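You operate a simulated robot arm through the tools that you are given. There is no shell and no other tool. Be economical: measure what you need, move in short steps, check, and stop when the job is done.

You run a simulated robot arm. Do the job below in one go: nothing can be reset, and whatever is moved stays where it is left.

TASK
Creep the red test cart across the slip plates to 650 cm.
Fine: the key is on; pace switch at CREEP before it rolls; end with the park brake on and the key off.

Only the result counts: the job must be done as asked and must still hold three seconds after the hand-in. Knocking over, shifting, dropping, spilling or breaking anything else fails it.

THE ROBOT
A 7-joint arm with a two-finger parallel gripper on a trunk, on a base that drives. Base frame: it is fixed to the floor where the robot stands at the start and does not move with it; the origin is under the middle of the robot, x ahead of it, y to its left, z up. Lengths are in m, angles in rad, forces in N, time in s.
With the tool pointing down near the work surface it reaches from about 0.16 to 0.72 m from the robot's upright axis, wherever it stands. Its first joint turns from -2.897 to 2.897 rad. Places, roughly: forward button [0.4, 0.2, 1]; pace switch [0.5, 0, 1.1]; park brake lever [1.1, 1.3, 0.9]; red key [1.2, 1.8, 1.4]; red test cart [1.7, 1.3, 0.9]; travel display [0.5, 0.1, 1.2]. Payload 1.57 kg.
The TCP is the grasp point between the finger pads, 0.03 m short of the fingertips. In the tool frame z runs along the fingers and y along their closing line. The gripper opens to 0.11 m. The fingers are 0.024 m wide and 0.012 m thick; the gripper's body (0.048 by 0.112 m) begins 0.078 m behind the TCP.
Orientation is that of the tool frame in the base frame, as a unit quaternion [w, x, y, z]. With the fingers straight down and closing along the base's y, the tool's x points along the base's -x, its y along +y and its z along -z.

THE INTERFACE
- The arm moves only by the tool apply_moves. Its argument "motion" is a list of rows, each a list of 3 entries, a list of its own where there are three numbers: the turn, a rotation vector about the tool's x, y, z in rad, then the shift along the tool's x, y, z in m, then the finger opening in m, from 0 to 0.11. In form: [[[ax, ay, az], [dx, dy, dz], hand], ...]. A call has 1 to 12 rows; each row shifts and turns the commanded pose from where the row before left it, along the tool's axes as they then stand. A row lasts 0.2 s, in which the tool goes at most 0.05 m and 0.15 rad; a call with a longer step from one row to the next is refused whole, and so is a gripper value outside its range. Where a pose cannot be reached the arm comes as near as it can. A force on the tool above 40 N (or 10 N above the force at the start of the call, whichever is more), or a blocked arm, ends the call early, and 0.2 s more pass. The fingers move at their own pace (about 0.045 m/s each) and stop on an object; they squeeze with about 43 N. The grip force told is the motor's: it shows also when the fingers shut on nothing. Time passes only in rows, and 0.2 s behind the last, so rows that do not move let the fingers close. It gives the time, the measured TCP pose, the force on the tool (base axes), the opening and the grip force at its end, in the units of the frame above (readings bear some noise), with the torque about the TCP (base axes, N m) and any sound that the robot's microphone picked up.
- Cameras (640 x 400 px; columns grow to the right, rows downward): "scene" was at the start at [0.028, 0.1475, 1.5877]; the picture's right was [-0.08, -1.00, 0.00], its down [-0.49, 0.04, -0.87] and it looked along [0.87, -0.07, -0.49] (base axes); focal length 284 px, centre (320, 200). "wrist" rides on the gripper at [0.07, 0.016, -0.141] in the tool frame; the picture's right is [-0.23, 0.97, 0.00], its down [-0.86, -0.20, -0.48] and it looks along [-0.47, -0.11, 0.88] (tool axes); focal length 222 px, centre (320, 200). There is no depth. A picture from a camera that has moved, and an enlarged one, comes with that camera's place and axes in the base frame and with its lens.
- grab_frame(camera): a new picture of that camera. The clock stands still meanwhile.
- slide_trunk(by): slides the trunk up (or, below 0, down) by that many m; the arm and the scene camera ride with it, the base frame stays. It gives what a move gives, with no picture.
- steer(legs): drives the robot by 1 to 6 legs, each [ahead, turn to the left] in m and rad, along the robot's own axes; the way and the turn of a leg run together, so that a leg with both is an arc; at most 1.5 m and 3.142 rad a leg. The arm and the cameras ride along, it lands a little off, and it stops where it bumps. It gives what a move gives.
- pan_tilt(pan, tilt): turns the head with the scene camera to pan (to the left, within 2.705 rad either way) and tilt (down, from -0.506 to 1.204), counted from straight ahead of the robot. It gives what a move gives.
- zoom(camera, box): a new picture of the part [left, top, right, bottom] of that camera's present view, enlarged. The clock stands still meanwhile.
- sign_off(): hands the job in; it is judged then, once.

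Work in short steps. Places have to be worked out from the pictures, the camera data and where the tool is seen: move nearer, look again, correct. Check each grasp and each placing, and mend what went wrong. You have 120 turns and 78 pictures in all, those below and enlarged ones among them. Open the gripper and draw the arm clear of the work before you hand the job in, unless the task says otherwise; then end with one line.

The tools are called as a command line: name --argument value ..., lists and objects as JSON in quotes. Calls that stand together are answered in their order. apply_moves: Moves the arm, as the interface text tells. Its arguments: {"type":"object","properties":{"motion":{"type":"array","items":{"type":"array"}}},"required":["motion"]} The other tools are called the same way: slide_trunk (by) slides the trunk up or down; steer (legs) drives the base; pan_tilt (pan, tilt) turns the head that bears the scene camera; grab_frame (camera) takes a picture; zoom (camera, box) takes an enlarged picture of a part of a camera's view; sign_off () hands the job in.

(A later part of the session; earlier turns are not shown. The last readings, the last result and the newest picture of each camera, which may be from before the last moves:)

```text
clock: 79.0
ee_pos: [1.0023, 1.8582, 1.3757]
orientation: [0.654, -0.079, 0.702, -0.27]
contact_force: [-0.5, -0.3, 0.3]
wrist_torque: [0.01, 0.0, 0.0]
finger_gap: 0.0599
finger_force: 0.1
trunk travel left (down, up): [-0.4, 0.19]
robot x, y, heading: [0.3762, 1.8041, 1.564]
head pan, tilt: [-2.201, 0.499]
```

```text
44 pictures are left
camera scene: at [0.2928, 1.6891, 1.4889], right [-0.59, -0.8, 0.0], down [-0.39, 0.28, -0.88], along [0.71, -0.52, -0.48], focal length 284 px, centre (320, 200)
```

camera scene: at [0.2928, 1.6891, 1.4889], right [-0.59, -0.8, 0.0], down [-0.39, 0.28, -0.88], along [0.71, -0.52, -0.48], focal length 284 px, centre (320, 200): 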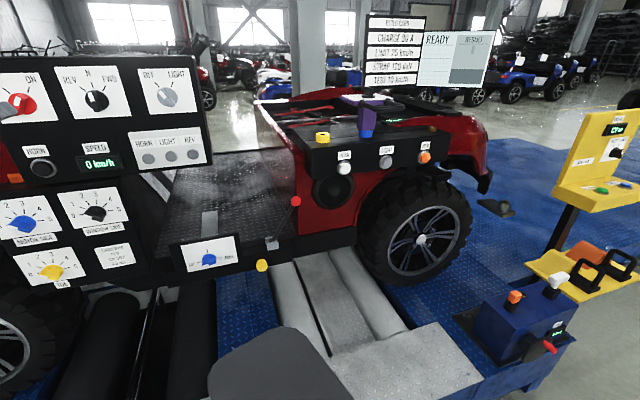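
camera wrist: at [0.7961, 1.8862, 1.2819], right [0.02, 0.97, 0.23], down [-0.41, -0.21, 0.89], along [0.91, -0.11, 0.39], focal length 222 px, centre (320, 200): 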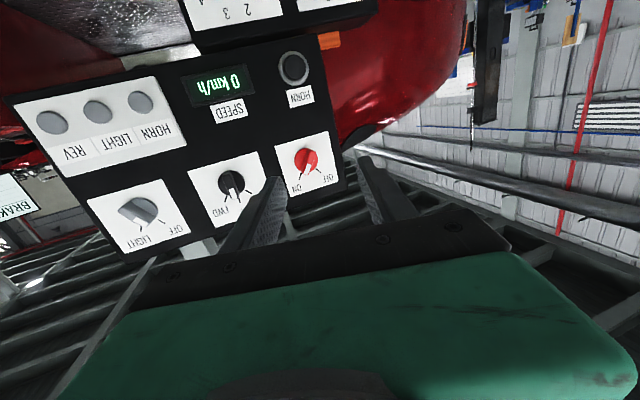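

zoom --camera "scene" --box '[165, 175, 325, 285]'

zoom --camera "scene" --box '[300, 0, 500, 125]'

```text
3.64 times, centred on (245, 230) of scene
camera zoom: at [0.2928, 1.6891, 1.4889], right [-0.59, -0.8, 0.0], down [-0.39, 0.28, -0.88], along [0.71, -0.52, -0.48], focal length 1032 px, centre (593, 91)
```

zoom: 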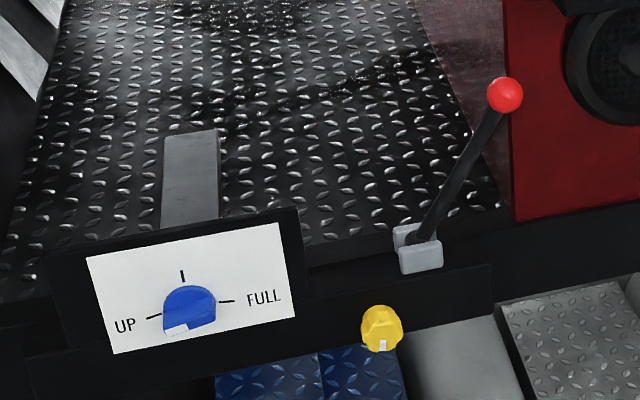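

```text
3.20 times, centred on (400, 62) of scene
camera zoom: at [0.2928, 1.6891, 1.4889], right [-0.59, -0.8, 0.0], down [-0.39, 0.28, -0.88], along [0.71, -0.52, -0.48], focal length 908 px, centre (64, 640)
```

zoom: 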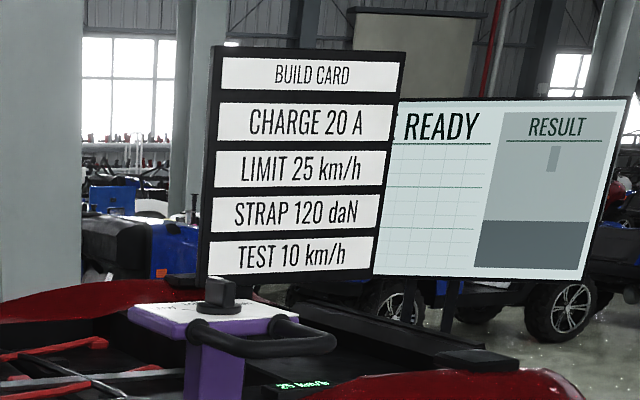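

Key confirmed ON; the lever (knob ≈(1.08,1.22,0.99)) leans toward the rear. The key starts on, so the brake is probably off; I'll test by pressing FORWARD. Everything in the hall is yawed ~0.28 rad. First I retract the hand and point it down.

apply_moves --motion '[[[0, 0, 0.125], [0, 0, -0.03], 0.05], [[0, 0, 0.125], [0, 0, -0.03], 0.04], [[0, 0, 0.125], [0, 0, -0.02], 0.02], [[0, 0, 0.125], [0, 0, -0.02], 0.0], [[0, 0.15, 0], [0.01, 0, -0.01], 0.0], [[0, 0.15, 0], [0.01, 0, -0.005], 0.0], [[0, 0.15, 0], [0.01, 0, 0], 0.0], [[0, 0.15, 0], [0.01, 0, 0], 0.0], [[0, 0.15, 0], [0.01, 0, 0], 0.0], [[0, 0.15, 0], [0.01, 0, 0], 0.0], [[0, 0.15, 0], [0.01, 0, 0.005], 0.0], [[0, 0.15, 0], [0.01, 0, 0.005], 0.0]]'

```text
clock: 81.6
ee_pos: [0.8366, 1.8842, 1.2058]
orientation: [0.207, 0.136, 0.968, -0.03]
contact_force: [0.0, -0.5, 1.1]
wrist_torque: [-0.01, 0.03, 0.0]
finger_gap: 0.0
finger_force: 21.0
out of reach, approached as far as the arm can: row 10, 11, 12
trunk travel left (down, up): [-0.4, 0.19]
robot x, y, heading: [0.3793, 1.8041, 1.562]
head pan, tilt: [-2.201, 0.499]
```

apply_moves --motion '[[[0, 0.137, 0], [0.005, 0, -0.01], 0.0], [[0, 0.137, 0], [0.005, 0, -0.01], 0.0], [[0, 0.137, 0], [0.005, 0, -0.01], 0.0]]'

steer --legs '[[0, -0.275]]'

```text
clock: 82.4
ee_pos: [0.8429, 1.9019, 1.163]
orientation: [0.096, 0.136, 0.986, 0.032]
contact_force: [-0.3, -0.1, -0.4]
wrist_torque: [0.0, 0.01, 0.01]
finger_gap: 0.0001
finger_force: 21.5
out of reach, approached as far as the arm can: row 1, 2, 3
trunk travel left (down, up): [-0.4, 0.19]
robot x, y, heading: [0.3773, 1.8024, 1.561]
head pan, tilt: [-2.201, 0.499]
```

```text
clock: 83.7
ee_pos: [0.852, 1.7761, 1.163]
orientation: [0.099, 0.268, 0.958, 0.018]
contact_force: [-0.3, -0.4, -0.7]
wrist_torque: [0.0, -0.02, 0.0]
finger_gap: 0.0001
finger_force: 20.6
trunk travel left (down, up): [-0.4, 0.19]
robot x, y, heading: [0.3756, 1.7991, 1.295]
head pan, tilt: [-2.201, 0.499]
```

Now back up along the platform, drifting slightly away from it.

steer --legs '[[-0.4, -0.2], [-0.4, 0.2], [-0.7, 0]]'

pan_tilt --pan -1.6 --tilt 0.75

grab_frame --camera "scene"

grab_frame --camera "wrist"

```text
clock: 91.7
ee_pos: [0.3704, 0.3674, 1.1632]
orientation: [0.101, 0.266, 0.959, 0.019]
contact_force: [0.2, -0.1, 0.2]
wrist_torque: [0.0, -0.07, -0.04]
finger_gap: 0.0001
finger_force: 21.0
trunk travel left (down, up): [-0.4, 0.19]
robot x, y, heading: [-0.107, 0.3945, 1.299]
head pan, tilt: [-2.201, 0.499]
```

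```text
clock: 92.7
ee_pos: [0.3693, 0.3674, 1.1631]
orientation: [0.101, 0.265, 0.959, 0.019]
contact_force: [-1.2, -0.7, -0.4]
wrist_torque: [-0.02, 0.01, -0.02]
finger_gap: 0.0001
finger_force: 21.5
trunk travel left (down, up): [-0.4, 0.19]
robot x, y, heading: [-0.1022, 0.392, 1.296]
head pan, tilt: [-1.6, 0.75]
```

```text
41 pictures are left
camera scene: at [-0.1941, 0.3513, 1.467], right [-0.3, -0.95, 0.0], down [-0.65, 0.2, -0.73], along [0.7, -0.22, -0.68], focal length 284 px, centre (320, 200)
```

scene: 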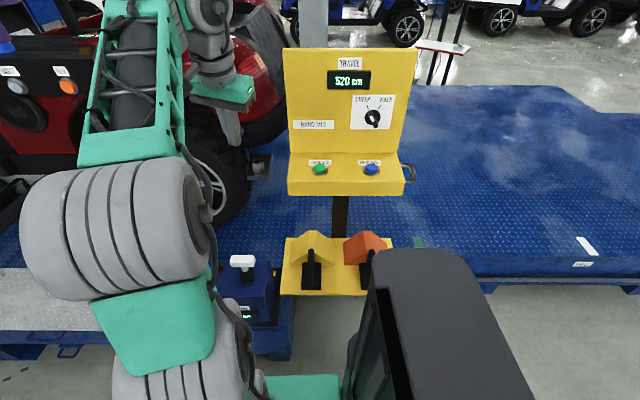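

```text
40 pictures are left
camera wrist: at [0.2912, 0.4188, 1.2898], right [0.68, 0.72, 0.13], down [0.52, -0.6, 0.61], along [0.51, -0.35, -0.79], focal length 222 px, centre (320, 200)
```

wrist: 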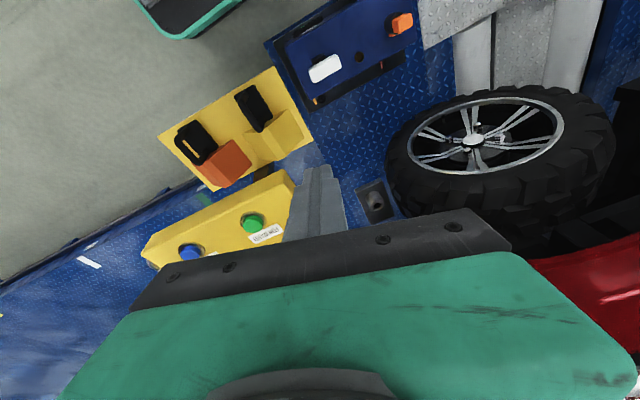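

Button confirmed at (0.444, 0.151, 0.974), display reads 520. I back up 0.2 m more so the hand won't hide the display, then move above the button.

steer --legs '[[-0.2, 0]]'

apply_moves --motion '[[[0, 0, 0], [-0.026, 0.009, 0.02], 0.0], [[0, 0, 0], [-0.026, 0.009, 0.02], 0.0], [[0, 0, 0], [-0.026, 0.009, 0.02], 0.0], [[0, 0, 0], [-0.026, 0.009, 0.02], 0.0], [[0, 0.1, 0], [0, 0, 0], 0.0], [[0, 0.1, 0], [0, 0, 0], 0.0]]'

grab_frame --camera "scene"

grab_frame --camera "wrist"

```text
clock: 94.3
ee_pos: [0.3161, 0.1747, 1.1631]
orientation: [0.1, 0.266, 0.959, 0.018]
contact_force: [0.4, 0.2, -0.4]
wrist_torque: [-0.01, -0.01, -0.03]
finger_gap: 0.0002
finger_force: 21.5
trunk travel left (down, up): [-0.4, 0.19]
robot x, y, heading: [-0.16, 0.2016, 1.291]
head pan, tilt: [-1.6, 0.75]
```

```text
clock: 95.7
ee_pos: [0.4381, 0.1504, 1.1062]
orientation: [0.002, 0.263, 0.964, 0.045]
contact_force: [-0.6, -0.1, -0.1]
wrist_torque: [0.03, -0.02, 0.01]
finger_gap: 0.0
finger_force: 20.8
trunk travel left (down, up): [-0.4, 0.19]
robot x, y, heading: [-0.1564, 0.2031, 1.297]
head pan, tilt: [-1.6, 0.75]
```

```text
39 pictures are left
camera scene: at [-0.2475, 0.1595, 1.467], right [-0.3, -0.95, 0.0], down [-0.65, 0.2, -0.73], along [0.7, -0.22, -0.68], focal length 284 px, centre (320, 200)
```

scene: 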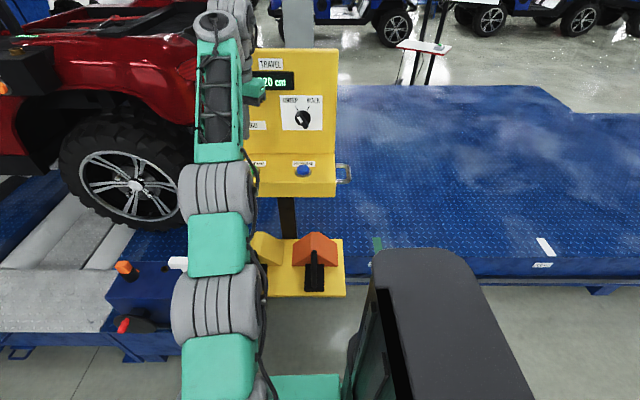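

```text
38 pictures are left
camera wrist: at [0.3809, 0.1876, 1.2493], right [0.69, 0.72, 0.08], down [0.62, -0.65, 0.44], along [0.37, -0.26, -0.89], focal length 222 px, centre (320, 200)
```

wrist: 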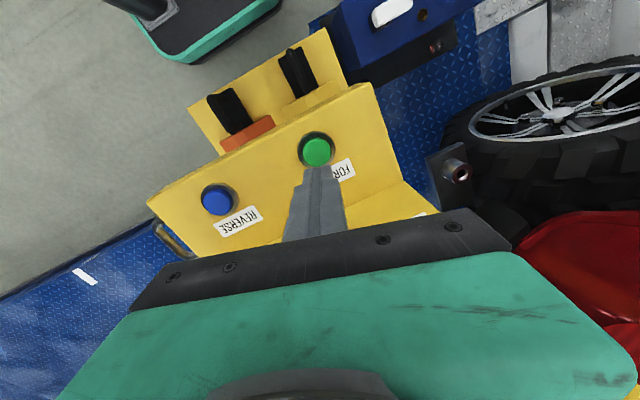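

Tip is over the button. I lower to just above it.

apply_moves --motion '[[[0, 0, 0], [0, -0.002, 0.03], 0.0], [[0, 0, 0], [0, -0.002, 0.03], 0.0], [[0, 0, 0], [0, 0, 0.025], 0.0]]'

zoom --camera "wrist" --box '[240, 100, 400, 200]'

zoom --camera "scene" --box '[220, 40, 350, 140]'

```text
clock: 96.5
ee_pos: [0.4379, 0.1541, 1.0215]
orientation: [0.003, 0.263, 0.964, 0.044]
contact_force: [0.2, 0.1, 0.0]
wrist_torque: [0.0, 0.01, 0.01]
finger_gap: 0.0
finger_force: 21.5
trunk travel left (down, up): [-0.4, 0.19]
robot x, y, heading: [-0.1578, 0.2023, 1.297]
head pan, tilt: [-1.6, 0.75]
```

```text
4.00 times, centred on (320, 150) of wrist
camera zoom: at [0.3814, 0.1916, 1.1642], right [0.69, 0.72, 0.08], down [0.62, -0.64, 0.45], along [0.37, -0.26, -0.89], focal length 888 px, centre (320, 400)
```

zoom: 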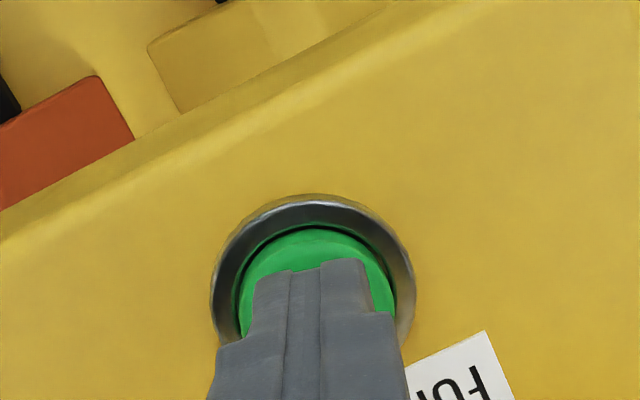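

```text
4.00 times, centred on (285, 90) of scene
camera zoom: at [-0.2479, 0.1596, 1.467], right [-0.3, -0.95, 0.0], down [-0.65, 0.2, -0.73], along [0.7, -0.22, -0.68], focal length 1136 px, centre (460, 640)
```

zoom: 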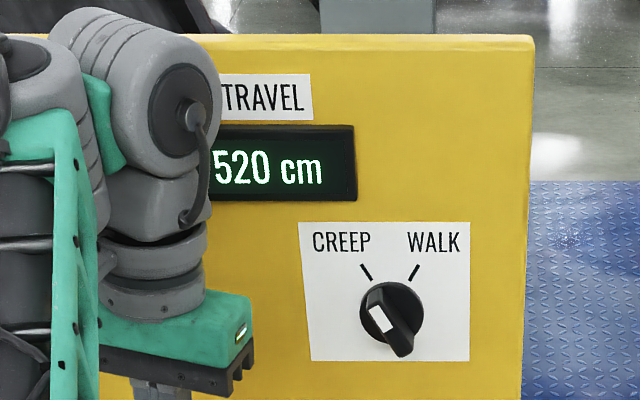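

Display readable, CREEP confirmed. Press down in small steps.

apply_moves --motion '[[[0, 0, 0], [0, 0, 0.006], 0.0], [[0, 0, 0], [0, 0, 0.005], 0.0], [[0, 0, 0], [0, 0, 0.004], 0.0], [[0, 0, 0], [0, 0, 0.003], 0.0]]'

zoom --camera "scene" --box '[220, 40, 350, 140]'

```text
clock: 97.5
ee_pos: [0.4389, 0.1554, 1.0038]
orientation: [0.004, 0.262, 0.964, 0.045]
contact_force: [-1.0, -1.6, 2.4]
wrist_torque: [-0.06, 0.01, -0.07]
finger_gap: 0.0001
finger_force: 21.5
trunk travel left (down, up): [-0.4, 0.19]
robot x, y, heading: [-0.1594, 0.2024, 1.298]
head pan, tilt: [-1.6, 0.75]
heard: click
```

```text
4.00 times, centred on (285, 90) of scene
camera zoom: at [-0.2482, 0.1595, 1.467], right [-0.3, -0.95, 0.0], down [-0.65, 0.2, -0.73], along [0.7, -0.22, -0.68], focal length 1136 px, centre (460, 640)
```

zoom: 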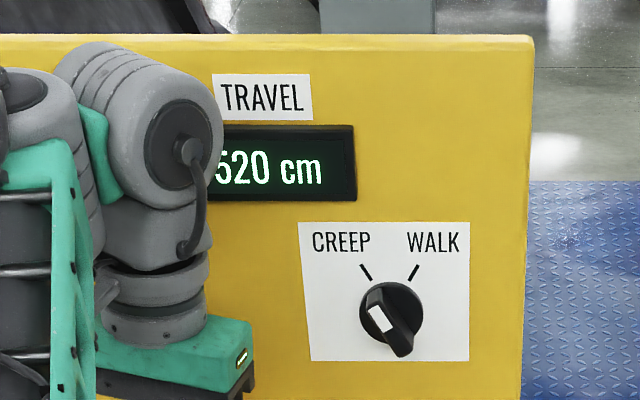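

Clicked; 520 still. I hold a second and look again.

apply_moves --motion '[[[0, 0, 0], [0, 0, 0], 0.0], [[0, 0, 0], [0, 0, 0], 0.0], [[0, 0, 0], [0, 0, 0], 0.0], [[0, 0, 0], [0, 0, 0], 0.0]]'

zoom --camera "scene" --box '[220, 40, 350, 140]'

```text
clock: 98.5
ee_pos: [0.4376, 0.1563, 1.004]
orientation: [0.004, 0.263, 0.964, 0.045]
contact_force: [-0.1, 0.1, 2.3]
wrist_torque: [-0.04, -0.03, 0.04]
finger_gap: 0.0
finger_force: 21.5
trunk travel left (down, up): [-0.4, 0.19]
robot x, y, heading: [-0.1581, 0.2014, 1.305]
head pan, tilt: [-1.6, 0.75]
```

```text
4.00 times, centred on (285, 90) of scene
camera zoom: at [-0.2481, 0.1596, 1.467], right [-0.3, -0.95, 0.0], down [-0.65, 0.2, -0.73], along [0.7, -0.22, -0.68], focal length 1136 px, centre (460, 640)
```

zoom: 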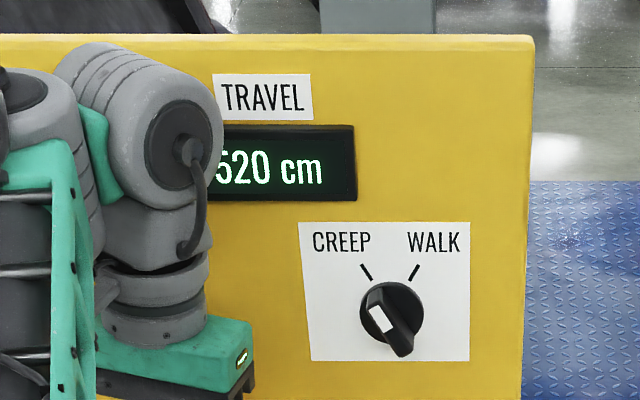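

No movement. I release and see whether anything changes.

apply_moves --motion '[[[0, 0, 0], [0, 0, -0.02], 0.0], [[0, 0, 0], [0, 0, -0.02], 0.0], [[0, 0, 0], [0, 0, -0.03], 0.0], [[0, 0, 0], [0, 0, -0.04], 0.0]]'

zoom --camera "scene" --box '[220, 40, 350, 140]'

```text
clock: 99.5
ee_pos: [0.434, 0.1468, 1.1123]
orientation: [0.003, 0.264, 0.964, 0.045]
contact_force: [0.1, -0.1, -0.2]
wrist_torque: [0.0, 0.01, -0.03]
finger_gap: 0.0
finger_force: 21.5
trunk travel left (down, up): [-0.4, 0.19]
robot x, y, heading: [-0.1578, 0.2022, 1.3]
head pan, tilt: [-1.6, 0.75]
```

```text
4.00 times, centred on (285, 90) of scene
camera zoom: at [-0.2473, 0.1596, 1.467], right [-0.3, -0.95, 0.0], down [-0.65, 0.2, -0.73], along [0.7, -0.22, -0.68], focal length 1136 px, centre (460, 640)
```

zoom: 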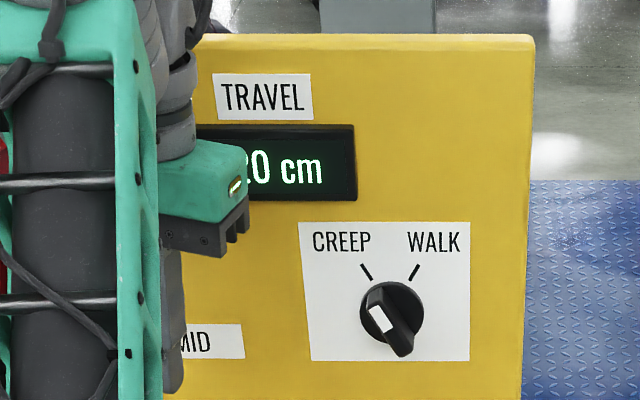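

The cart did not roll: the park brake must be on. I retract the hand and drive up to the lever, closer to the platform.

apply_moves --motion '[[[0, 0, 0], [0.04, -0.01, -0.01], 0.0], [[0, 0, 0], [0.04, -0.01, -0.01], 0.0], [[0, 0, 0], [0.04, -0.01, 0], 0.0]]'

steer --legs '[[0.5, -0.01], [0.45, -0.35], [0.45, 0.35]]'

pan_tilt --pan -1.75 --tilt 0.6

grab_frame --camera "scene"

```text
clock: 100.3
ee_pos: [0.3145, 0.1783, 1.1301]
orientation: [0.003, 0.264, 0.964, 0.044]
contact_force: [0.0, -0.8, 0.2]
wrist_torque: [-0.02, -0.02, 0.04]
finger_gap: 0.0001
finger_force: 21.3
trunk travel left (down, up): [-0.4, 0.19]
robot x, y, heading: [-0.164, 0.1979, 1.297]
head pan, tilt: [-1.6, 0.75]
```

```text
clock: 106.1
ee_pos: [0.6355, 0.9266, 1.1319]
orientation: [0.011, 0.426, 0.904, 0.043]
contact_force: [-0.1, 0.4, -0.1]
wrist_torque: [0.0, 0.02, 0.02]
finger_gap: 0.0001
finger_force: 21.5
trunk travel left (down, up): [-0.4, 0.19]
robot x, y, heading: [0.195, 1.1081, 0.941]
head pan, tilt: [-1.6, 0.75]
stopped in leg 3: the robot was blocked; the commanded pose is now the measured one
```

```text
clock: 106.8
ee_pos: [0.6349, 0.9266, 1.1321]
orientation: [0.011, 0.426, 0.904, 0.043]
contact_force: [0.2, 0.5, -0.5]
wrist_torque: [-0.02, 0.01, 0.01]
finger_gap: 0.0
finger_force: 20.8
trunk travel left (down, up): [-0.4, 0.19]
robot x, y, heading: [0.1946, 1.1041, 0.939]
head pan, tilt: [-1.751, 0.6]
```

```text
32 pictures are left
camera scene: at [0.0935, 1.0864, 1.4798], right [-0.72, -0.69, 0.0], down [-0.39, 0.41, -0.82], along [0.57, -0.6, -0.57], focal length 284 px, centre (320, 200)
```

scene: 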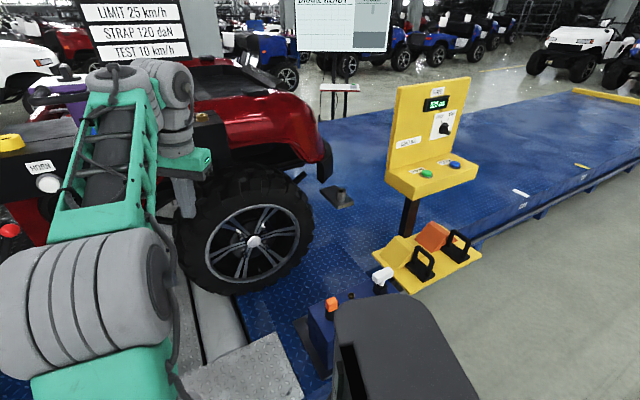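

The corner bumped the platform slightly. I back off, straighten, make a gentler S and back up to the lever.

steer --legs '[[-0.12, 0], [0, 0.35], [0.45, -0.2], [0.45, 0.2]]'

```text
clock: 113.8
ee_pos: [0.9322, 1.8272, 1.1319]
orientation: [0.004, 0.261, 0.964, 0.045]
contact_force: [0.1, 0.8, 0.3]
wrist_torque: [0.01, 0.01, 0.02]
finger_gap: 0.0
finger_force: 21.1
trunk travel left (down, up): [-0.4, 0.19]
robot x, y, heading: [0.4607, 1.8434, 1.294]
head pan, tilt: [-1.751, 0.6]
```

steer --legs '[[-0.4, 0]]'

slide_trunk --by -0.36

apply_moves --motion '[[[0, -0.15, 0], [0, 0, -0.015], 0.0], [[0, -0.15, 0], [0, 0, -0.015], 0.0], [[0, -0.15, 0], [-0.005, 0, -0.015], 0.0], [[0, -0.15, 0], [-0.01, 0, -0.01], 0.0], [[0, -0.15, 0], [-0.01, 0, -0.01], 0.0], [[0, -0.15, 0], [-0.01, 0, -0.01], 0.0], [[0, -0.15, 0], [-0.015, 0, 0], 0.0], [[0, -0.15, 0], [-0.015, 0, 0], 0.0], [[0, -0.15, 0], [-0.015, 0, 0], 0.0], [[0, -0.15, 0], [-0.015, 0, 0], 0.0]]'

grab_frame --camera "scene"

```text
clock: 115.9
ee_pos: [0.8454, 1.5768, 1.1331]
orientation: [0.002, 0.237, 0.971, 0.046]
contact_force: [-0.1, 0.8, -0.4]
wrist_torque: [-0.06, 0.02, -0.04]
finger_gap: 0.0
finger_force: 21.7
trunk travel left (down, up): [-0.4, 0.19]
robot x, y, heading: [0.3587, 1.572, 1.364]
head pan, tilt: [-1.751, 0.6]
stopped in leg 1: the robot was blocked; the commanded pose is now the measured one
```

```text
clock: 119.4
ee_pos: [0.8431, 1.5775, 0.7739]
orientation: [0.003, 0.237, 0.971, 0.046]
contact_force: [-0.1, 0.6, 0.1]
wrist_torque: [-0.03, 0.0, 0.03]
finger_gap: 0.0002
finger_force: 21.4
trunk travel left (down, up): [-0.04, 0.55]
robot x, y, heading: [0.3564, 1.5758, 1.368]
head pan, tilt: [-1.751, 0.6]
```

```text
clock: 121.6
ee_pos: [0.8668, 1.5502, 0.9119]
orientation: [0.665, 0.204, 0.708, -0.127]
contact_force: [-0.2, 0.0, 0.1]
wrist_torque: [0.02, -0.02, 0.0]
finger_gap: 0.0
finger_force: 21.2
trunk travel left (down, up): [-0.04, 0.55]
robot x, y, heading: [0.3559, 1.5731, 1.363]
head pan, tilt: [-1.751, 0.6]
```

```text
31 pictures are left
camera scene: at [0.2732, 1.5136, 1.1198], right [-0.38, -0.93, 0.0], down [-0.52, 0.21, -0.83], along [0.76, -0.31, -0.56], focal length 284 px, centre (320, 200)
```

scene: 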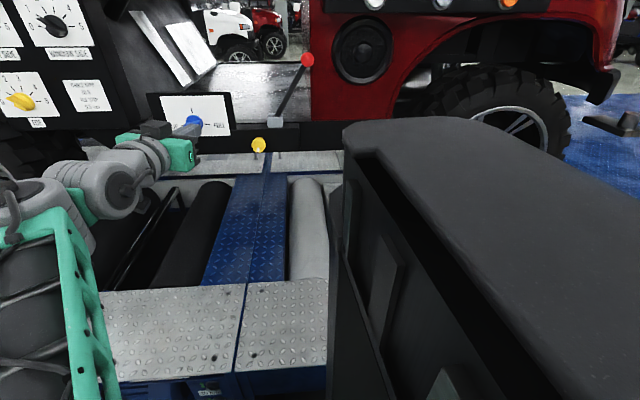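

Lever knob now triangulated at (1.052, 1.235, 1.005), pivot near (1.08, 1.335, 0.84). The arm is horizontal; I move the closed fingers to the rear side of the lever, still short of it in depth.

apply_moves --motion '[[[0, 0, 0], [-0.0122, -0.0312, 0.0265], 0.0], [[0, 0, 0], [-0.0122, -0.0312, 0.0265], 0.0], [[0, 0, 0], [-0.0122, -0.0312, 0.0265], 0.0], [[0, 0, 0], [-0.0122, -0.0312, 0.0265], 0.0], [[0, 0, 0], [-0.0122, -0.0312, 0.0265], 0.0], [[0, 0, 0], [-0.0122, -0.0312, 0.0265], 0.0], [[0, 0, 0], [-0.0122, -0.0312, 0.0265], 0.0], [[0, 0, 0], [-0.0122, -0.0312, 0.0265], 0.0]]'

grab_frame --camera "wrist"

grab_frame --camera "scene"

```text
clock: 123.4
ee_pos: [0.9434, 1.2211, 0.9698]
orientation: [0.664, 0.203, 0.708, -0.128]
contact_force: [-0.3, 0.0, 0.6]
wrist_torque: [0.01, 0.04, -0.02]
finger_gap: 0.0002
finger_force: 21.3
trunk travel left (down, up): [-0.04, 0.55]
robot x, y, heading: [0.3562, 1.5732, 1.366]
head pan, tilt: [-1.751, 0.6]
```

```text
30 pictures are left
camera wrist: at [0.8233, 1.3074, 0.9131], right [0.45, 0.83, 0.31], down [-0.49, -0.06, 0.87], along [0.75, -0.55, 0.38], focal length 222 px, centre (320, 200)
```

wrist: 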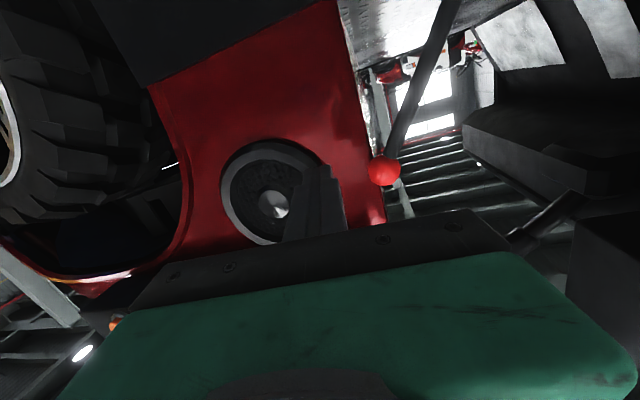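

```text
29 pictures are left
camera scene: at [0.2733, 1.514, 1.1198], right [-0.38, -0.93, 0.0], down [-0.52, 0.21, -0.83], along [0.76, -0.31, -0.56], focal length 284 px, centre (320, 200)
```

scene: 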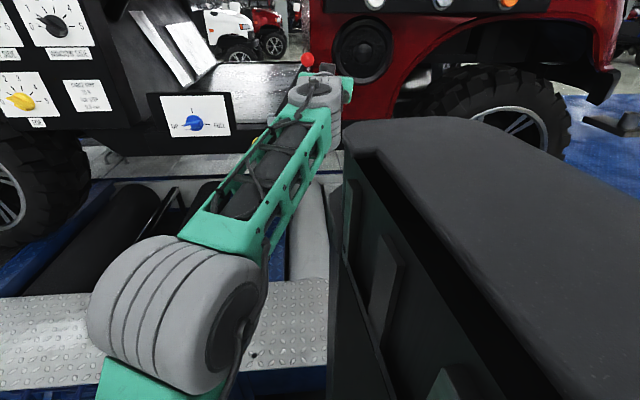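

The knob sits just left of the finger line, matching estimates. Advance ~8.5 cm in depth beside the rod.

apply_moves --motion '[[[0, 0, 0], [-0.002, 0.006, 0.03], 0.0], [[0, 0, 0], [-0.002, 0.006, 0.03], 0.0], [[0, 0, 0], [-0.002, 0.005, 0.025], 0.0]]'

grab_frame --camera "wrist"

```text
clock: 124.2
ee_pos: [1.0267, 1.1977, 0.9709]
orientation: [0.664, 0.205, 0.708, -0.128]
contact_force: [-0.7, 0.4, 0.5]
wrist_torque: [0.06, 0.02, -0.02]
finger_gap: 0.0
finger_force: 21.4
trunk travel left (down, up): [-0.04, 0.55]
robot x, y, heading: [0.3558, 1.5721, 1.366]
head pan, tilt: [-1.751, 0.6]
```

```text
28 pictures are left
camera wrist: at [0.9068, 1.2839, 0.9139], right [0.45, 0.83, 0.31], down [-0.49, -0.06, 0.87], along [0.75, -0.55, 0.38], focal length 222 px, centre (320, 200)
```

wrist: 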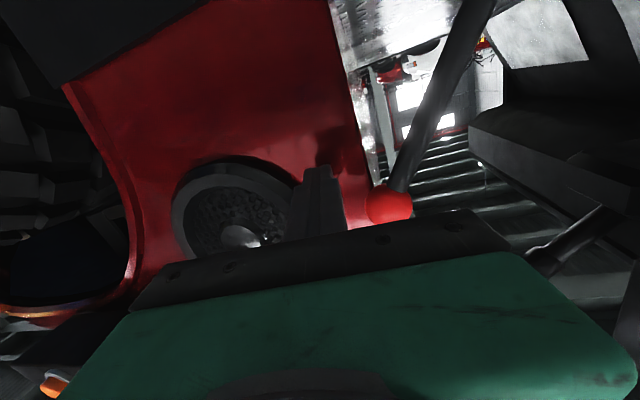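

Beside the lever. Push toward the front (+s) in steps.

apply_moves --motion '[[[0, 0, 0], [0.0021, 0.0195, -0.0038], 0.0], [[0, 0, 0], [0.0021, 0.0195, -0.0038], 0.0], [[0, 0, 0], [0.0021, 0.0195, -0.0038], 0.0], [[0, 0, 0], [0.0021, 0.0195, -0.0038], 0.0], [[0, 0, 0], [0.0021, 0.0195, -0.0038], 0.0], [[0, 0, 0], [0.0021, 0.0195, -0.0038], 0.0]]'

grab_frame --camera "wrist"

```text
clock: 125.6
ee_pos: [1.0609, 1.3122, 0.9691]
orientation: [0.663, 0.205, 0.708, -0.128]
contact_force: [0.3, 0.1, 0.8]
wrist_torque: [0.01, -0.01, 0.0]
finger_gap: 0.0003
finger_force: 21.7
trunk travel left (down, up): [-0.04, 0.55]
robot x, y, heading: [0.3578, 1.5779, 1.367]
head pan, tilt: [-1.751, 0.6]
```

```text
27 pictures are left
camera wrist: at [0.9402, 1.3989, 0.9127], right [0.46, 0.83, 0.31], down [-0.49, -0.06, 0.87], along [0.75, -0.55, 0.38], focal length 222 px, centre (320, 200)
```

wrist: 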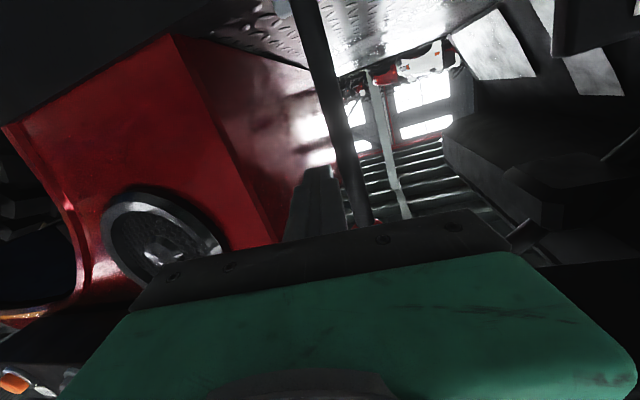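

The lever follows freely and is near upright. Continue pushing.

apply_moves --motion '[[[0, 0, 0], [0.0021, 0.0195, -0.0038], 0.0], [[0, 0, 0], [0.0021, 0.0195, -0.0038], 0.0], [[0, 0, 0], [0.0021, 0.0195, -0.0038], 0.0], [[0, 0, 0], [0.0021, 0.0195, -0.0038], 0.0]]'

grab_frame --camera "wrist"

grab_frame --camera "scene"

```text
clock: 126.0
ee_pos: [1.0605, 1.3195, 0.9681]
orientation: [0.663, 0.215, 0.704, -0.136]
contact_force: [-1.0, -10.4, -1.3]
wrist_torque: [-0.12, 0.06, -0.26]
finger_gap: 0.0
finger_force: 21.4
trunk travel left (down, up): [-0.04, 0.55]
robot x, y, heading: [0.3569, 1.5749, 1.369]
head pan, tilt: [-1.751, 0.6]
stopped in row 2: the force on the tool passed its limit at 50 N (the readings are from after the stop); the commanded pose is now the measured one
```

```text
26 pictures are left
camera wrist: at [0.9431, 1.4104, 0.9122], right [0.48, 0.82, 0.32], down [-0.49, -0.05, 0.87], along [0.73, -0.57, 0.38], focal length 222 px, centre (320, 200)
```

wrist: 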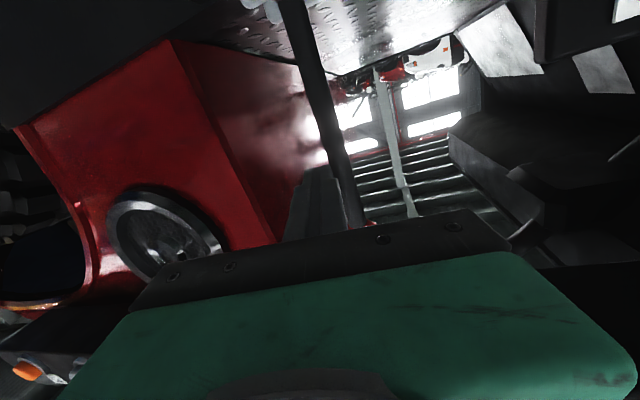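

```text
25 pictures are left
camera scene: at [0.2734, 1.5132, 1.1197], right [-0.38, -0.93, 0.0], down [-0.52, 0.21, -0.82], along [0.76, -0.31, -0.57], focal length 284 px, centre (320, 200)
```

scene: 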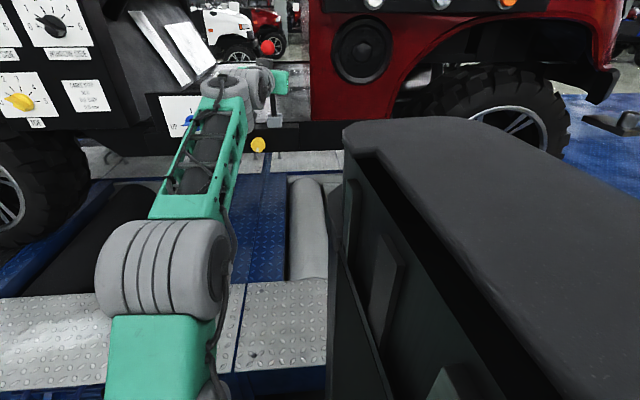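

The lever hit its end stop upright. Now I withdraw, raise the trunk and point the tool down again for the button test.

apply_moves --motion '[[[0, 0, 0], [-0.003, -0.029, 0.0056], 0.0], [[0, 0, 0], [0.003, -0.009, -0.046], 0.0], [[0, 0, 0], [0.003, -0.009, -0.046], 0.0], [[0, 0, 0], [0.003, -0.009, -0.046], 0.0], [[0, 0, 0], [0.003, -0.009, -0.046], 0.0], [[0, 0, 0], [0.003, 0.01, -0.04], 0.0]]'

slide_trunk --by 0.36

grab_frame --camera "scene"

```text
clock: 127.4
ee_pos: [0.8421, 1.38, 0.9703]
orientation: [0.663, 0.213, 0.704, -0.136]
contact_force: [0.4, 0.4, -0.5]
wrist_torque: [-0.02, -0.02, 0.0]
finger_gap: 0.0001
finger_force: 20.7
trunk travel left (down, up): [-0.04, 0.55]
robot x, y, heading: [0.358, 1.574, 1.365]
head pan, tilt: [-1.751, 0.6]
```

```text
clock: 130.9
ee_pos: [0.8431, 1.3806, 1.3311]
orientation: [0.663, 0.214, 0.704, -0.135]
contact_force: [-0.5, 0.1, -0.2]
wrist_torque: [0.02, 0.02, -0.01]
finger_gap: 0.0002
finger_force: 21.5
trunk travel left (down, up): [-0.4, 0.19]
robot x, y, heading: [0.3566, 1.5774, 1.368]
head pan, tilt: [-1.751, 0.6]
```

```text
24 pictures are left
camera scene: at [0.2734, 1.514, 1.4798], right [-0.38, -0.93, 0.0], down [-0.52, 0.21, -0.83], along [0.76, -0.31, -0.56], focal length 284 px, centre (320, 200)
```

scene: 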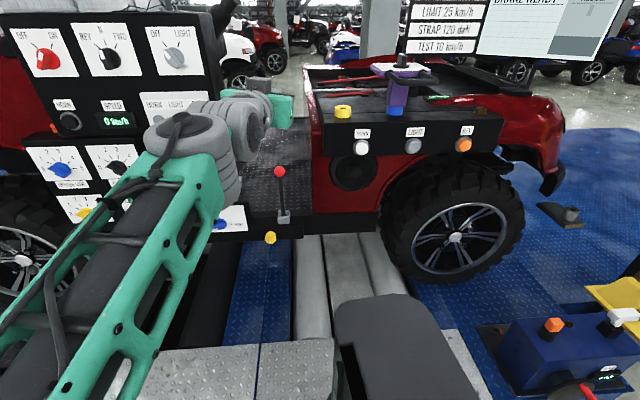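

Lever is upright. Pitch the tool down again.

apply_moves --motion '[[[0, 0.15, 0], [0.01, 0, -0.01], 0.0], [[0, 0.15, 0], [0.01, 0, -0.005], 0.0], [[0, 0.15, 0], [0.01, 0, 0], 0.0], [[0, 0.15, 0], [0.01, 0, 0], 0.0], [[0, 0.15, 0], [0.01, 0, 0], 0.0], [[0, 0.15, 0], [0.0, 0, 0.01], 0.0], [[0, 0.15, 0], [0.0, 0, 0.015], 0.0], [[0, 0.15, 0], [0.0, 0, 0.015], 0.0], [[0, 0.15, 0], [0, 0, 0.015], 0.0], [[0, 0.13, 0], [0, 0, 0.015], 0.0]]'

steer --legs '[[0, -0.18], [-0.3, -0.1], [-0.4, 0], [-0.3, 0.2], [-0.45, 0]]'

```text
clock: 133.1
ee_pos: [0.8035, 1.354, 1.1919]
orientation: [0.182, 0.255, 0.949, -0.034]
contact_force: [-0.7, 0.1, 0.7]
wrist_torque: [-0.02, -0.02, 0.02]
finger_gap: 0.0003
finger_force: 21.0
out of reach, approached as far as the arm can: row 7, 8, 9, 10
trunk travel left (down, up): [-0.4, 0.19]
robot x, y, heading: [0.3587, 1.5738, 1.369]
head pan, tilt: [-1.751, 0.6]
```

```text
clock: 133.8
ee_pos: [0.8037, 1.3526, 1.1909]
orientation: [0.181, 0.257, 0.949, -0.035]
contact_force: [-0.4, 0.0, -0.1]
wrist_torque: [-0.01, -0.04, 0.04]
finger_gap: 0.0001
finger_force: 21.3
trunk travel left (down, up): [-0.4, 0.19]
robot x, y, heading: [0.3567, 1.5712, 1.36]
head pan, tilt: [-1.751, 0.6]
stopped in leg 1: the robot was blocked; the commanded pose is now the measured one
```

Blocked by something at the rear corner. I look down behind-right before moving on.

pan_tilt --pan -2.3 --tilt 1.0

grab_frame --camera "scene"

```text
clock: 134.8
ee_pos: [0.8045, 1.3531, 1.192]
orientation: [0.181, 0.256, 0.949, -0.035]
contact_force: [0.5, 0.1, -1.6]
wrist_torque: [0.04, 0.02, -0.02]
finger_gap: 0.0
finger_force: 21.5
trunk travel left (down, up): [-0.4, 0.19]
robot x, y, heading: [0.3579, 1.5744, 1.361]
head pan, tilt: [-2.3, 1.0]
```

```text
23 pictures are left
camera scene: at [0.2329, 1.4919, 1.4479], right [-0.81, -0.59, 0.0], down [-0.5, 0.68, -0.54], along [0.32, -0.44, -0.84], focal length 284 px, centre (320, 200)
```

scene: 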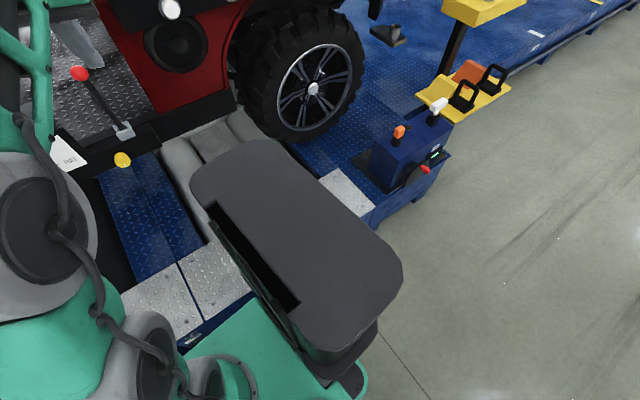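

Nothing loose behind; it's the platform edge. I pull forward away from it, then turn and back out at an angle.

steer --legs '[[0.45, 0.0], [0, -0.25], [-0.4, 0]]'

```text
clock: 140.5
ee_pos: [0.6495, 1.3286, 1.1916]
orientation: [0.174, 0.374, 0.909, -0.057]
contact_force: [-0.1, 0.6, -0.7]
wrist_torque: [-0.03, -0.03, -0.02]
finger_gap: 0.0
finger_force: 21.1
trunk travel left (down, up): [-0.4, 0.19]
robot x, y, heading: [0.2719, 1.6537, 1.104]
head pan, tilt: [-2.3, 1.0]
```

steer --legs '[[-0.15, 0], [-0.3, 0.19], [-1.05, 0]]'

pan_tilt --pan -1.6 --tilt 0.75

```text
clock: 148.5
ee_pos: [0.2384, -0.0228, 1.192]
orientation: [0.18, 0.289, 0.939, -0.042]
contact_force: [0.3, 0.5, 0.1]
wrist_torque: [0.01, -0.01, 0.03]
finger_gap: 0.0
finger_force: 21.5
trunk travel left (down, up): [-0.4, 0.19]
robot x, y, heading: [-0.1892, 0.2306, 1.293]
head pan, tilt: [-2.3, 1.0]
```

```text
clock: 149.6
ee_pos: [0.2385, -0.0227, 1.1916]
orientation: [0.18, 0.29, 0.939, -0.041]
contact_force: [-0.1, -0.4, -0.5]
wrist_torque: [0.0, -0.01, 0.0]
finger_gap: 0.0001
finger_force: 21.4
trunk travel left (down, up): [-0.4, 0.19]
robot x, y, heading: [-0.1893, 0.2319, 1.288]
head pan, tilt: [-1.6, 0.75]
```

Re-aim vertical and move over the button.

apply_moves --motion '[[[0, 0.125, 0], [0, 0, 0], 0.0], [[0, 0.125, 0], [0, 0, 0], 0.0], [[0, 0.12, 0], [0, 0, 0], 0.0], [[0, 0, 0], [-0.0115, 0.043, 0], 0.0], [[0, 0, 0], [-0.0115, 0.043, 0], 0.0], [[0, 0, 0], [-0.0115, 0.043, 0], 0.0], [[0, 0, 0], [-0.0115, 0.043, 0], 0.0], [[0, 0, 0], [-0.0115, 0.043, 0], 0.0], [[0, 0, 0], [-0.0115, 0.043, 0], 0.0]]'

```text
clock: 150.4
ee_pos: [0.2442, -0.0229, 1.1891]
orientation: [0.019, 0.29, 0.957, 0.007]
contact_force: [24.2, -15.5, -37.1]
wrist_torque: [0.34, 1.18, -0.26]
finger_gap: 0.0001
finger_force: 21.6
out of reach, approached as far as the arm can: row 1, 3, 4
trunk travel left (down, up): [-0.4, 0.19]
robot x, y, heading: [-0.1874, 0.2325, 1.295]
head pan, tilt: [-1.6, 0.75]
stopped in row 4: the force on the tool passed its limit at 163 N (the readings are from after the stop); the commanded pose is now the measured one
```

Unexpected contact. I look before moving.

grab_frame --camera "scene"

grab_frame --camera "wrist"

```text
22 pictures are left
camera scene: at [-0.2796, 0.1907, 1.467], right [-0.3, -0.95, 0.0], down [-0.65, 0.21, -0.73], along [0.7, -0.22, -0.68], focal length 284 px, centre (320, 200)
```

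scene: 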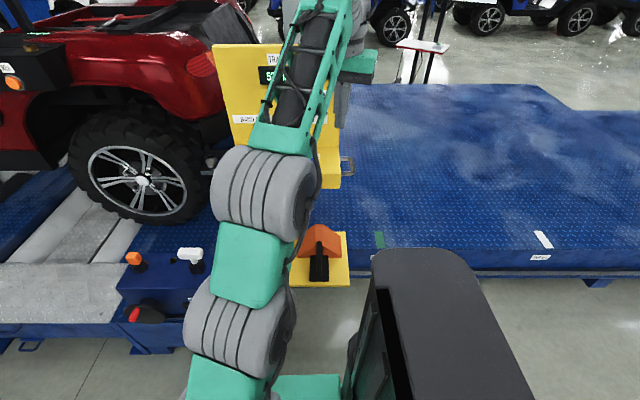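

```text
21 pictures are left
camera wrist: at [0.1895, 0.0292, 1.3285], right [0.73, 0.68, 0.03], down [0.58, -0.64, 0.5], along [0.36, -0.35, -0.86], focal length 222 px, centre (320, 200)
```

wrist: 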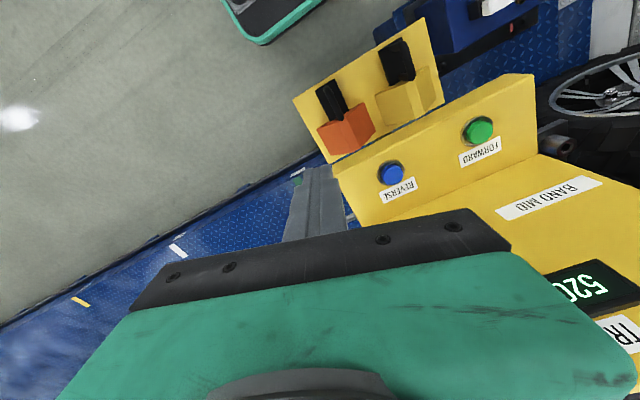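

The push comes from the robot's own side (folded wrist touching the forearm), not the pedestal. I undo a bit of pitch, extend toward the button and then straighten.

apply_moves --motion '[[[0, -0.14, 0], [0, 0, 0], 0.0], [[0, -0.14, 0], [0, 0, 0], 0.0], [[0, 0, 0], [-0.02, 0.03, 0.01], 0.0], [[0, 0, 0], [-0.02, 0.04, 0.008], 0.0], [[0, 0, 0], [-0.01, 0.043, 0.0], 0.0], [[0, 0, 0], [-0.01, 0.043, 0.0], 0.0]]'

```text
clock: 151.8
ee_pos: [0.383, 0.0731, 1.1942]
orientation: [0.15, 0.288, 0.945, -0.032]
contact_force: [-0.7, -0.7, 0.4]
wrist_torque: [-0.03, 0.0, 0.01]
finger_gap: 0.0
finger_force: 21.2
trunk travel left (down, up): [-0.4, 0.19]
robot x, y, heading: [-0.1907, 0.2271, 1.288]
head pan, tilt: [-1.6, 0.75]
```

apply_moves --motion '[[[0, 0.1, 0], [-0.002, 0.033, 0.0], 0.0], [[0, 0.1, 0], [-0.002, 0.033, 0], 0.0], [[0, 0.1, 0], [-0.002, 0.033, 0], 0.0], [[0, 0, 0], [0, 0, 0.03], 0.0], [[0, 0, 0], [0, 0, 0.03], 0.0], [[0, 0, 0], [0, 0, 0.03], 0.0]]'

zoom --camera "wrist" --box '[200, 80, 440, 230]'

```text
clock: 153.2
ee_pos: [0.3811, 0.172, 1.0555]
orientation: [0.007, 0.289, 0.957, 0.011]
contact_force: [0.5, 0.1, -0.4]
wrist_torque: [0.03, -0.01, -0.02]
finger_gap: 0.0001
finger_force: 20.5
out of reach, approached as far as the arm can: row 1, 2, 3
trunk travel left (down, up): [-0.4, 0.19]
robot x, y, heading: [-0.1896, 0.228, 1.302]
head pan, tilt: [-1.6, 0.75]
```

```text
2.67 times, centred on (320, 155) of wrist
camera zoom: at [0.3298, 0.2221, 1.1964], right [0.73, 0.69, 0.03], down [0.59, -0.65, 0.48], along [0.34, -0.33, -0.88], focal length 592 px, centre (320, 320)
```

zoom: 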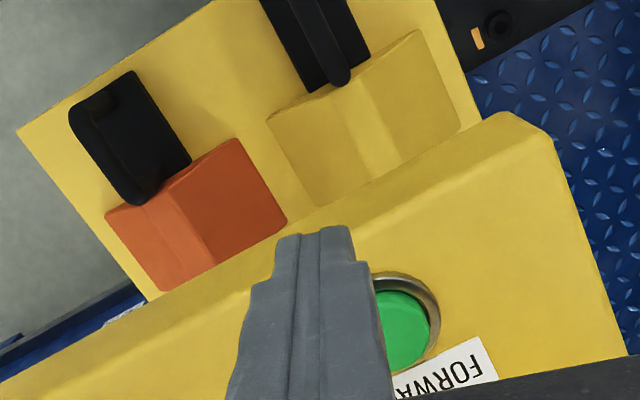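

Now at vertical; shift 6.5 cm to be over the button.

apply_moves --motion '[[[0, 0, 0], [-0.0315, 0.0085, 0], 0.0], [[0, 0, 0], [-0.0315, 0.0085, 0], 0.0], [[0, 0, 0], [0, 0, 0.02], 0.0], [[0, 0, 0], [0, 0, 0.01], 0.0]]'

zoom --camera "wrist" --box '[240, 100, 400, 200]'

```text
clock: 154.2
ee_pos: [0.4322, 0.156, 1.0263]
orientation: [0.007, 0.289, 0.957, 0.01]
contact_force: [0.5, 0.5, -0.2]
wrist_torque: [0.0, -0.08, -0.02]
finger_gap: 0.0002
finger_force: 21.1
out of reach, approached as far as the arm can: row 2
trunk travel left (down, up): [-0.4, 0.19]
robot x, y, heading: [-0.1929, 0.2302, 1.296]
head pan, tilt: [-1.6, 0.75]
```

```text
4.00 times, centred on (320, 150) of wrist
camera zoom: at [0.3806, 0.2055, 1.1674], right [0.73, 0.69, 0.03], down [0.59, -0.65, 0.48], along [0.35, -0.33, -0.88], focal length 888 px, centre (320, 400)
```

zoom: 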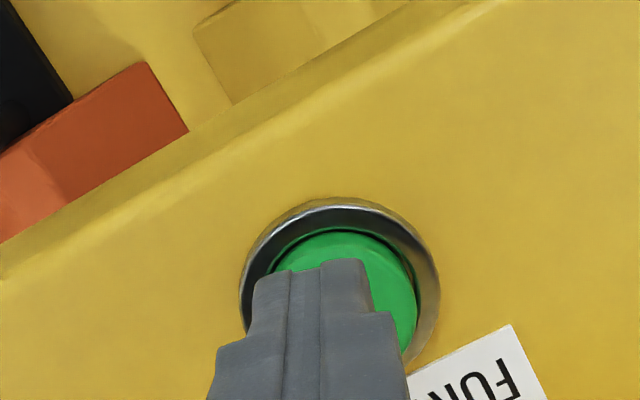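

Over the button. Press and hold shortly, then read the display.

apply_moves --motion '[[[0, 0, 0], [-0.003, 0.003, 0.01], 0.0], [[0, 0, 0], [0, 0, 0.008], 0.0], [[0, 0, 0], [0, 0, 0.005], 0.0]]'

zoom --camera "scene" --box '[200, 30, 370, 140]'

```text
clock: 155.0
ee_pos: [0.4374, 0.1576, 1.0026]
orientation: [0.007, 0.289, 0.957, 0.011]
contact_force: [1.9, 0.4, 1.6]
wrist_torque: [0.0, -0.01, 0.0]
finger_gap: 0.0
finger_force: 21.4
trunk travel left (down, up): [-0.4, 0.19]
robot x, y, heading: [-0.194, 0.2338, 1.29]
head pan, tilt: [-1.6, 0.75]
heard: click
```

```text
3.64 times, centred on (285, 85) of scene
camera zoom: at [-0.2794, 0.1902, 1.467], right [-0.3, -0.95, 0.0], down [-0.65, 0.21, -0.73], along [0.7, -0.22, -0.68], focal length 1032 px, centre (447, 618)
```

zoom: 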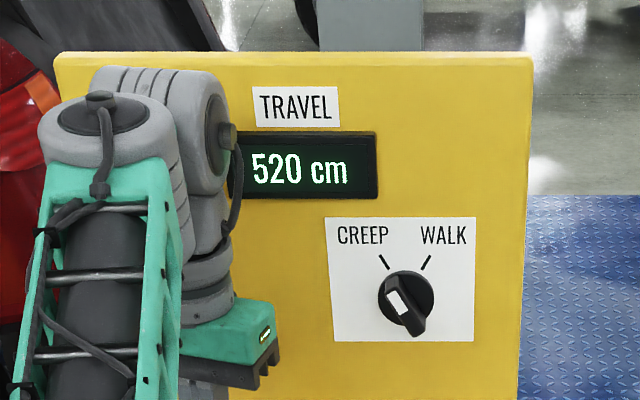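

Display fully visible, still 520. I hold on for a second more.

apply_moves --motion '[[[0, 0, 0], [0, 0, 0], 0.0], [[0, 0, 0], [0, 0, 0], 0.0], [[0, 0, 0], [0, 0, 0], 0.0], [[0, 0, 0], [0, 0, 0], 0.0], [[0, 0, 0], [0, 0, 0], 0.0]]'

zoom --camera "scene" --box '[200, 30, 370, 140]'

```text
clock: 156.2
ee_pos: [0.4372, 0.1571, 1.0028]
orientation: [0.007, 0.289, 0.957, 0.011]
contact_force: [-0.4, -0.2, 2.1]
wrist_torque: [-0.06, 0.01, 0.0]
finger_gap: 0.0
finger_force: 21.2
trunk travel left (down, up): [-0.4, 0.19]
robot x, y, heading: [-0.1916, 0.2305, 1.289]
head pan, tilt: [-1.6, 0.75]
```

```text
3.64 times, centred on (285, 85) of scene
camera zoom: at [-0.2795, 0.1902, 1.467], right [-0.3, -0.95, 0.0], down [-0.65, 0.21, -0.73], along [0.7, -0.22, -0.68], focal length 1032 px, centre (447, 618)
```

zoom: 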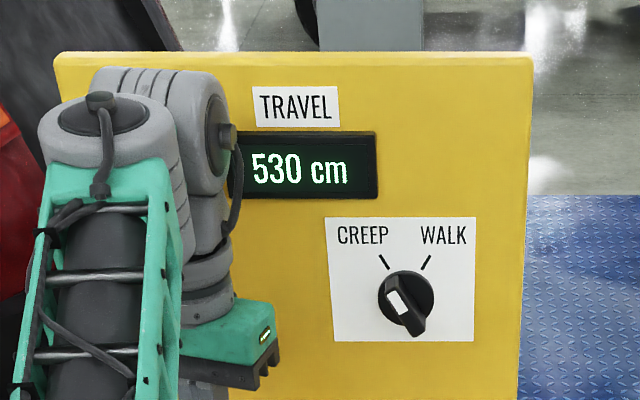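

It rolls: 530 now, brake released and cart creeping forward. Hold on and measure the rate.

apply_moves --motion '[[[0, 0, 0], [0, 0, 0], 0.0], [[0, 0, 0], [0, 0, 0], 0.0], [[0, 0, 0], [0, 0, 0], 0.0], [[0, 0, 0], [0, 0, 0], 0.0], [[0, 0, 0], [0, 0, 0], 0.0], [[0, 0, 0], [0, 0, 0], 0.0], [[0, 0, 0], [0, 0, 0], 0.0], [[0, 0, 0], [0, 0, 0], 0.0], [[0, 0, 0], [0, 0, 0], 0.0], [[0, 0, 0], [0, 0, 0], 0.0], [[0, 0, 0], [0, 0, 0], 0.0], [[0, 0, 0], [0, 0, 0], 0.0]]'

zoom --camera "scene" --box '[200, 30, 370, 140]'

```text
clock: 158.8
ee_pos: [0.437, 0.1568, 1.0031]
orientation: [0.007, 0.289, 0.957, 0.011]
contact_force: [-0.1, 0.3, 2.4]
wrist_torque: [-0.03, 0.04, 0.03]
finger_gap: 0.0002
finger_force: 21.4
trunk travel left (down, up): [-0.4, 0.19]
robot x, y, heading: [-0.1949, 0.2311, 1.293]
head pan, tilt: [-1.6, 0.75]
```

```text
3.64 times, centred on (285, 85) of scene
camera zoom: at [-0.2796, 0.1903, 1.467], right [-0.3, -0.95, 0.0], down [-0.65, 0.21, -0.73], along [0.7, -0.22, -0.68], focal length 1032 px, centre (447, 618)
```

zoom: 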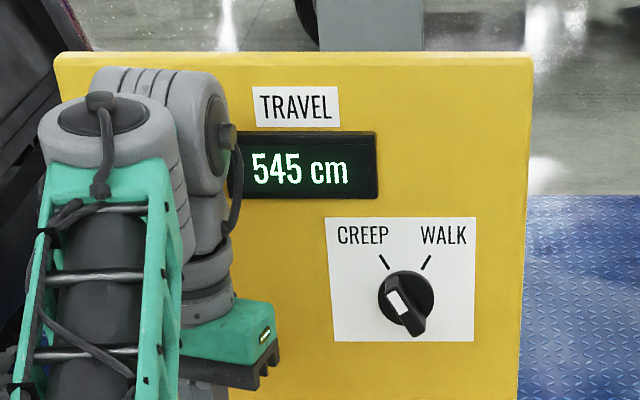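

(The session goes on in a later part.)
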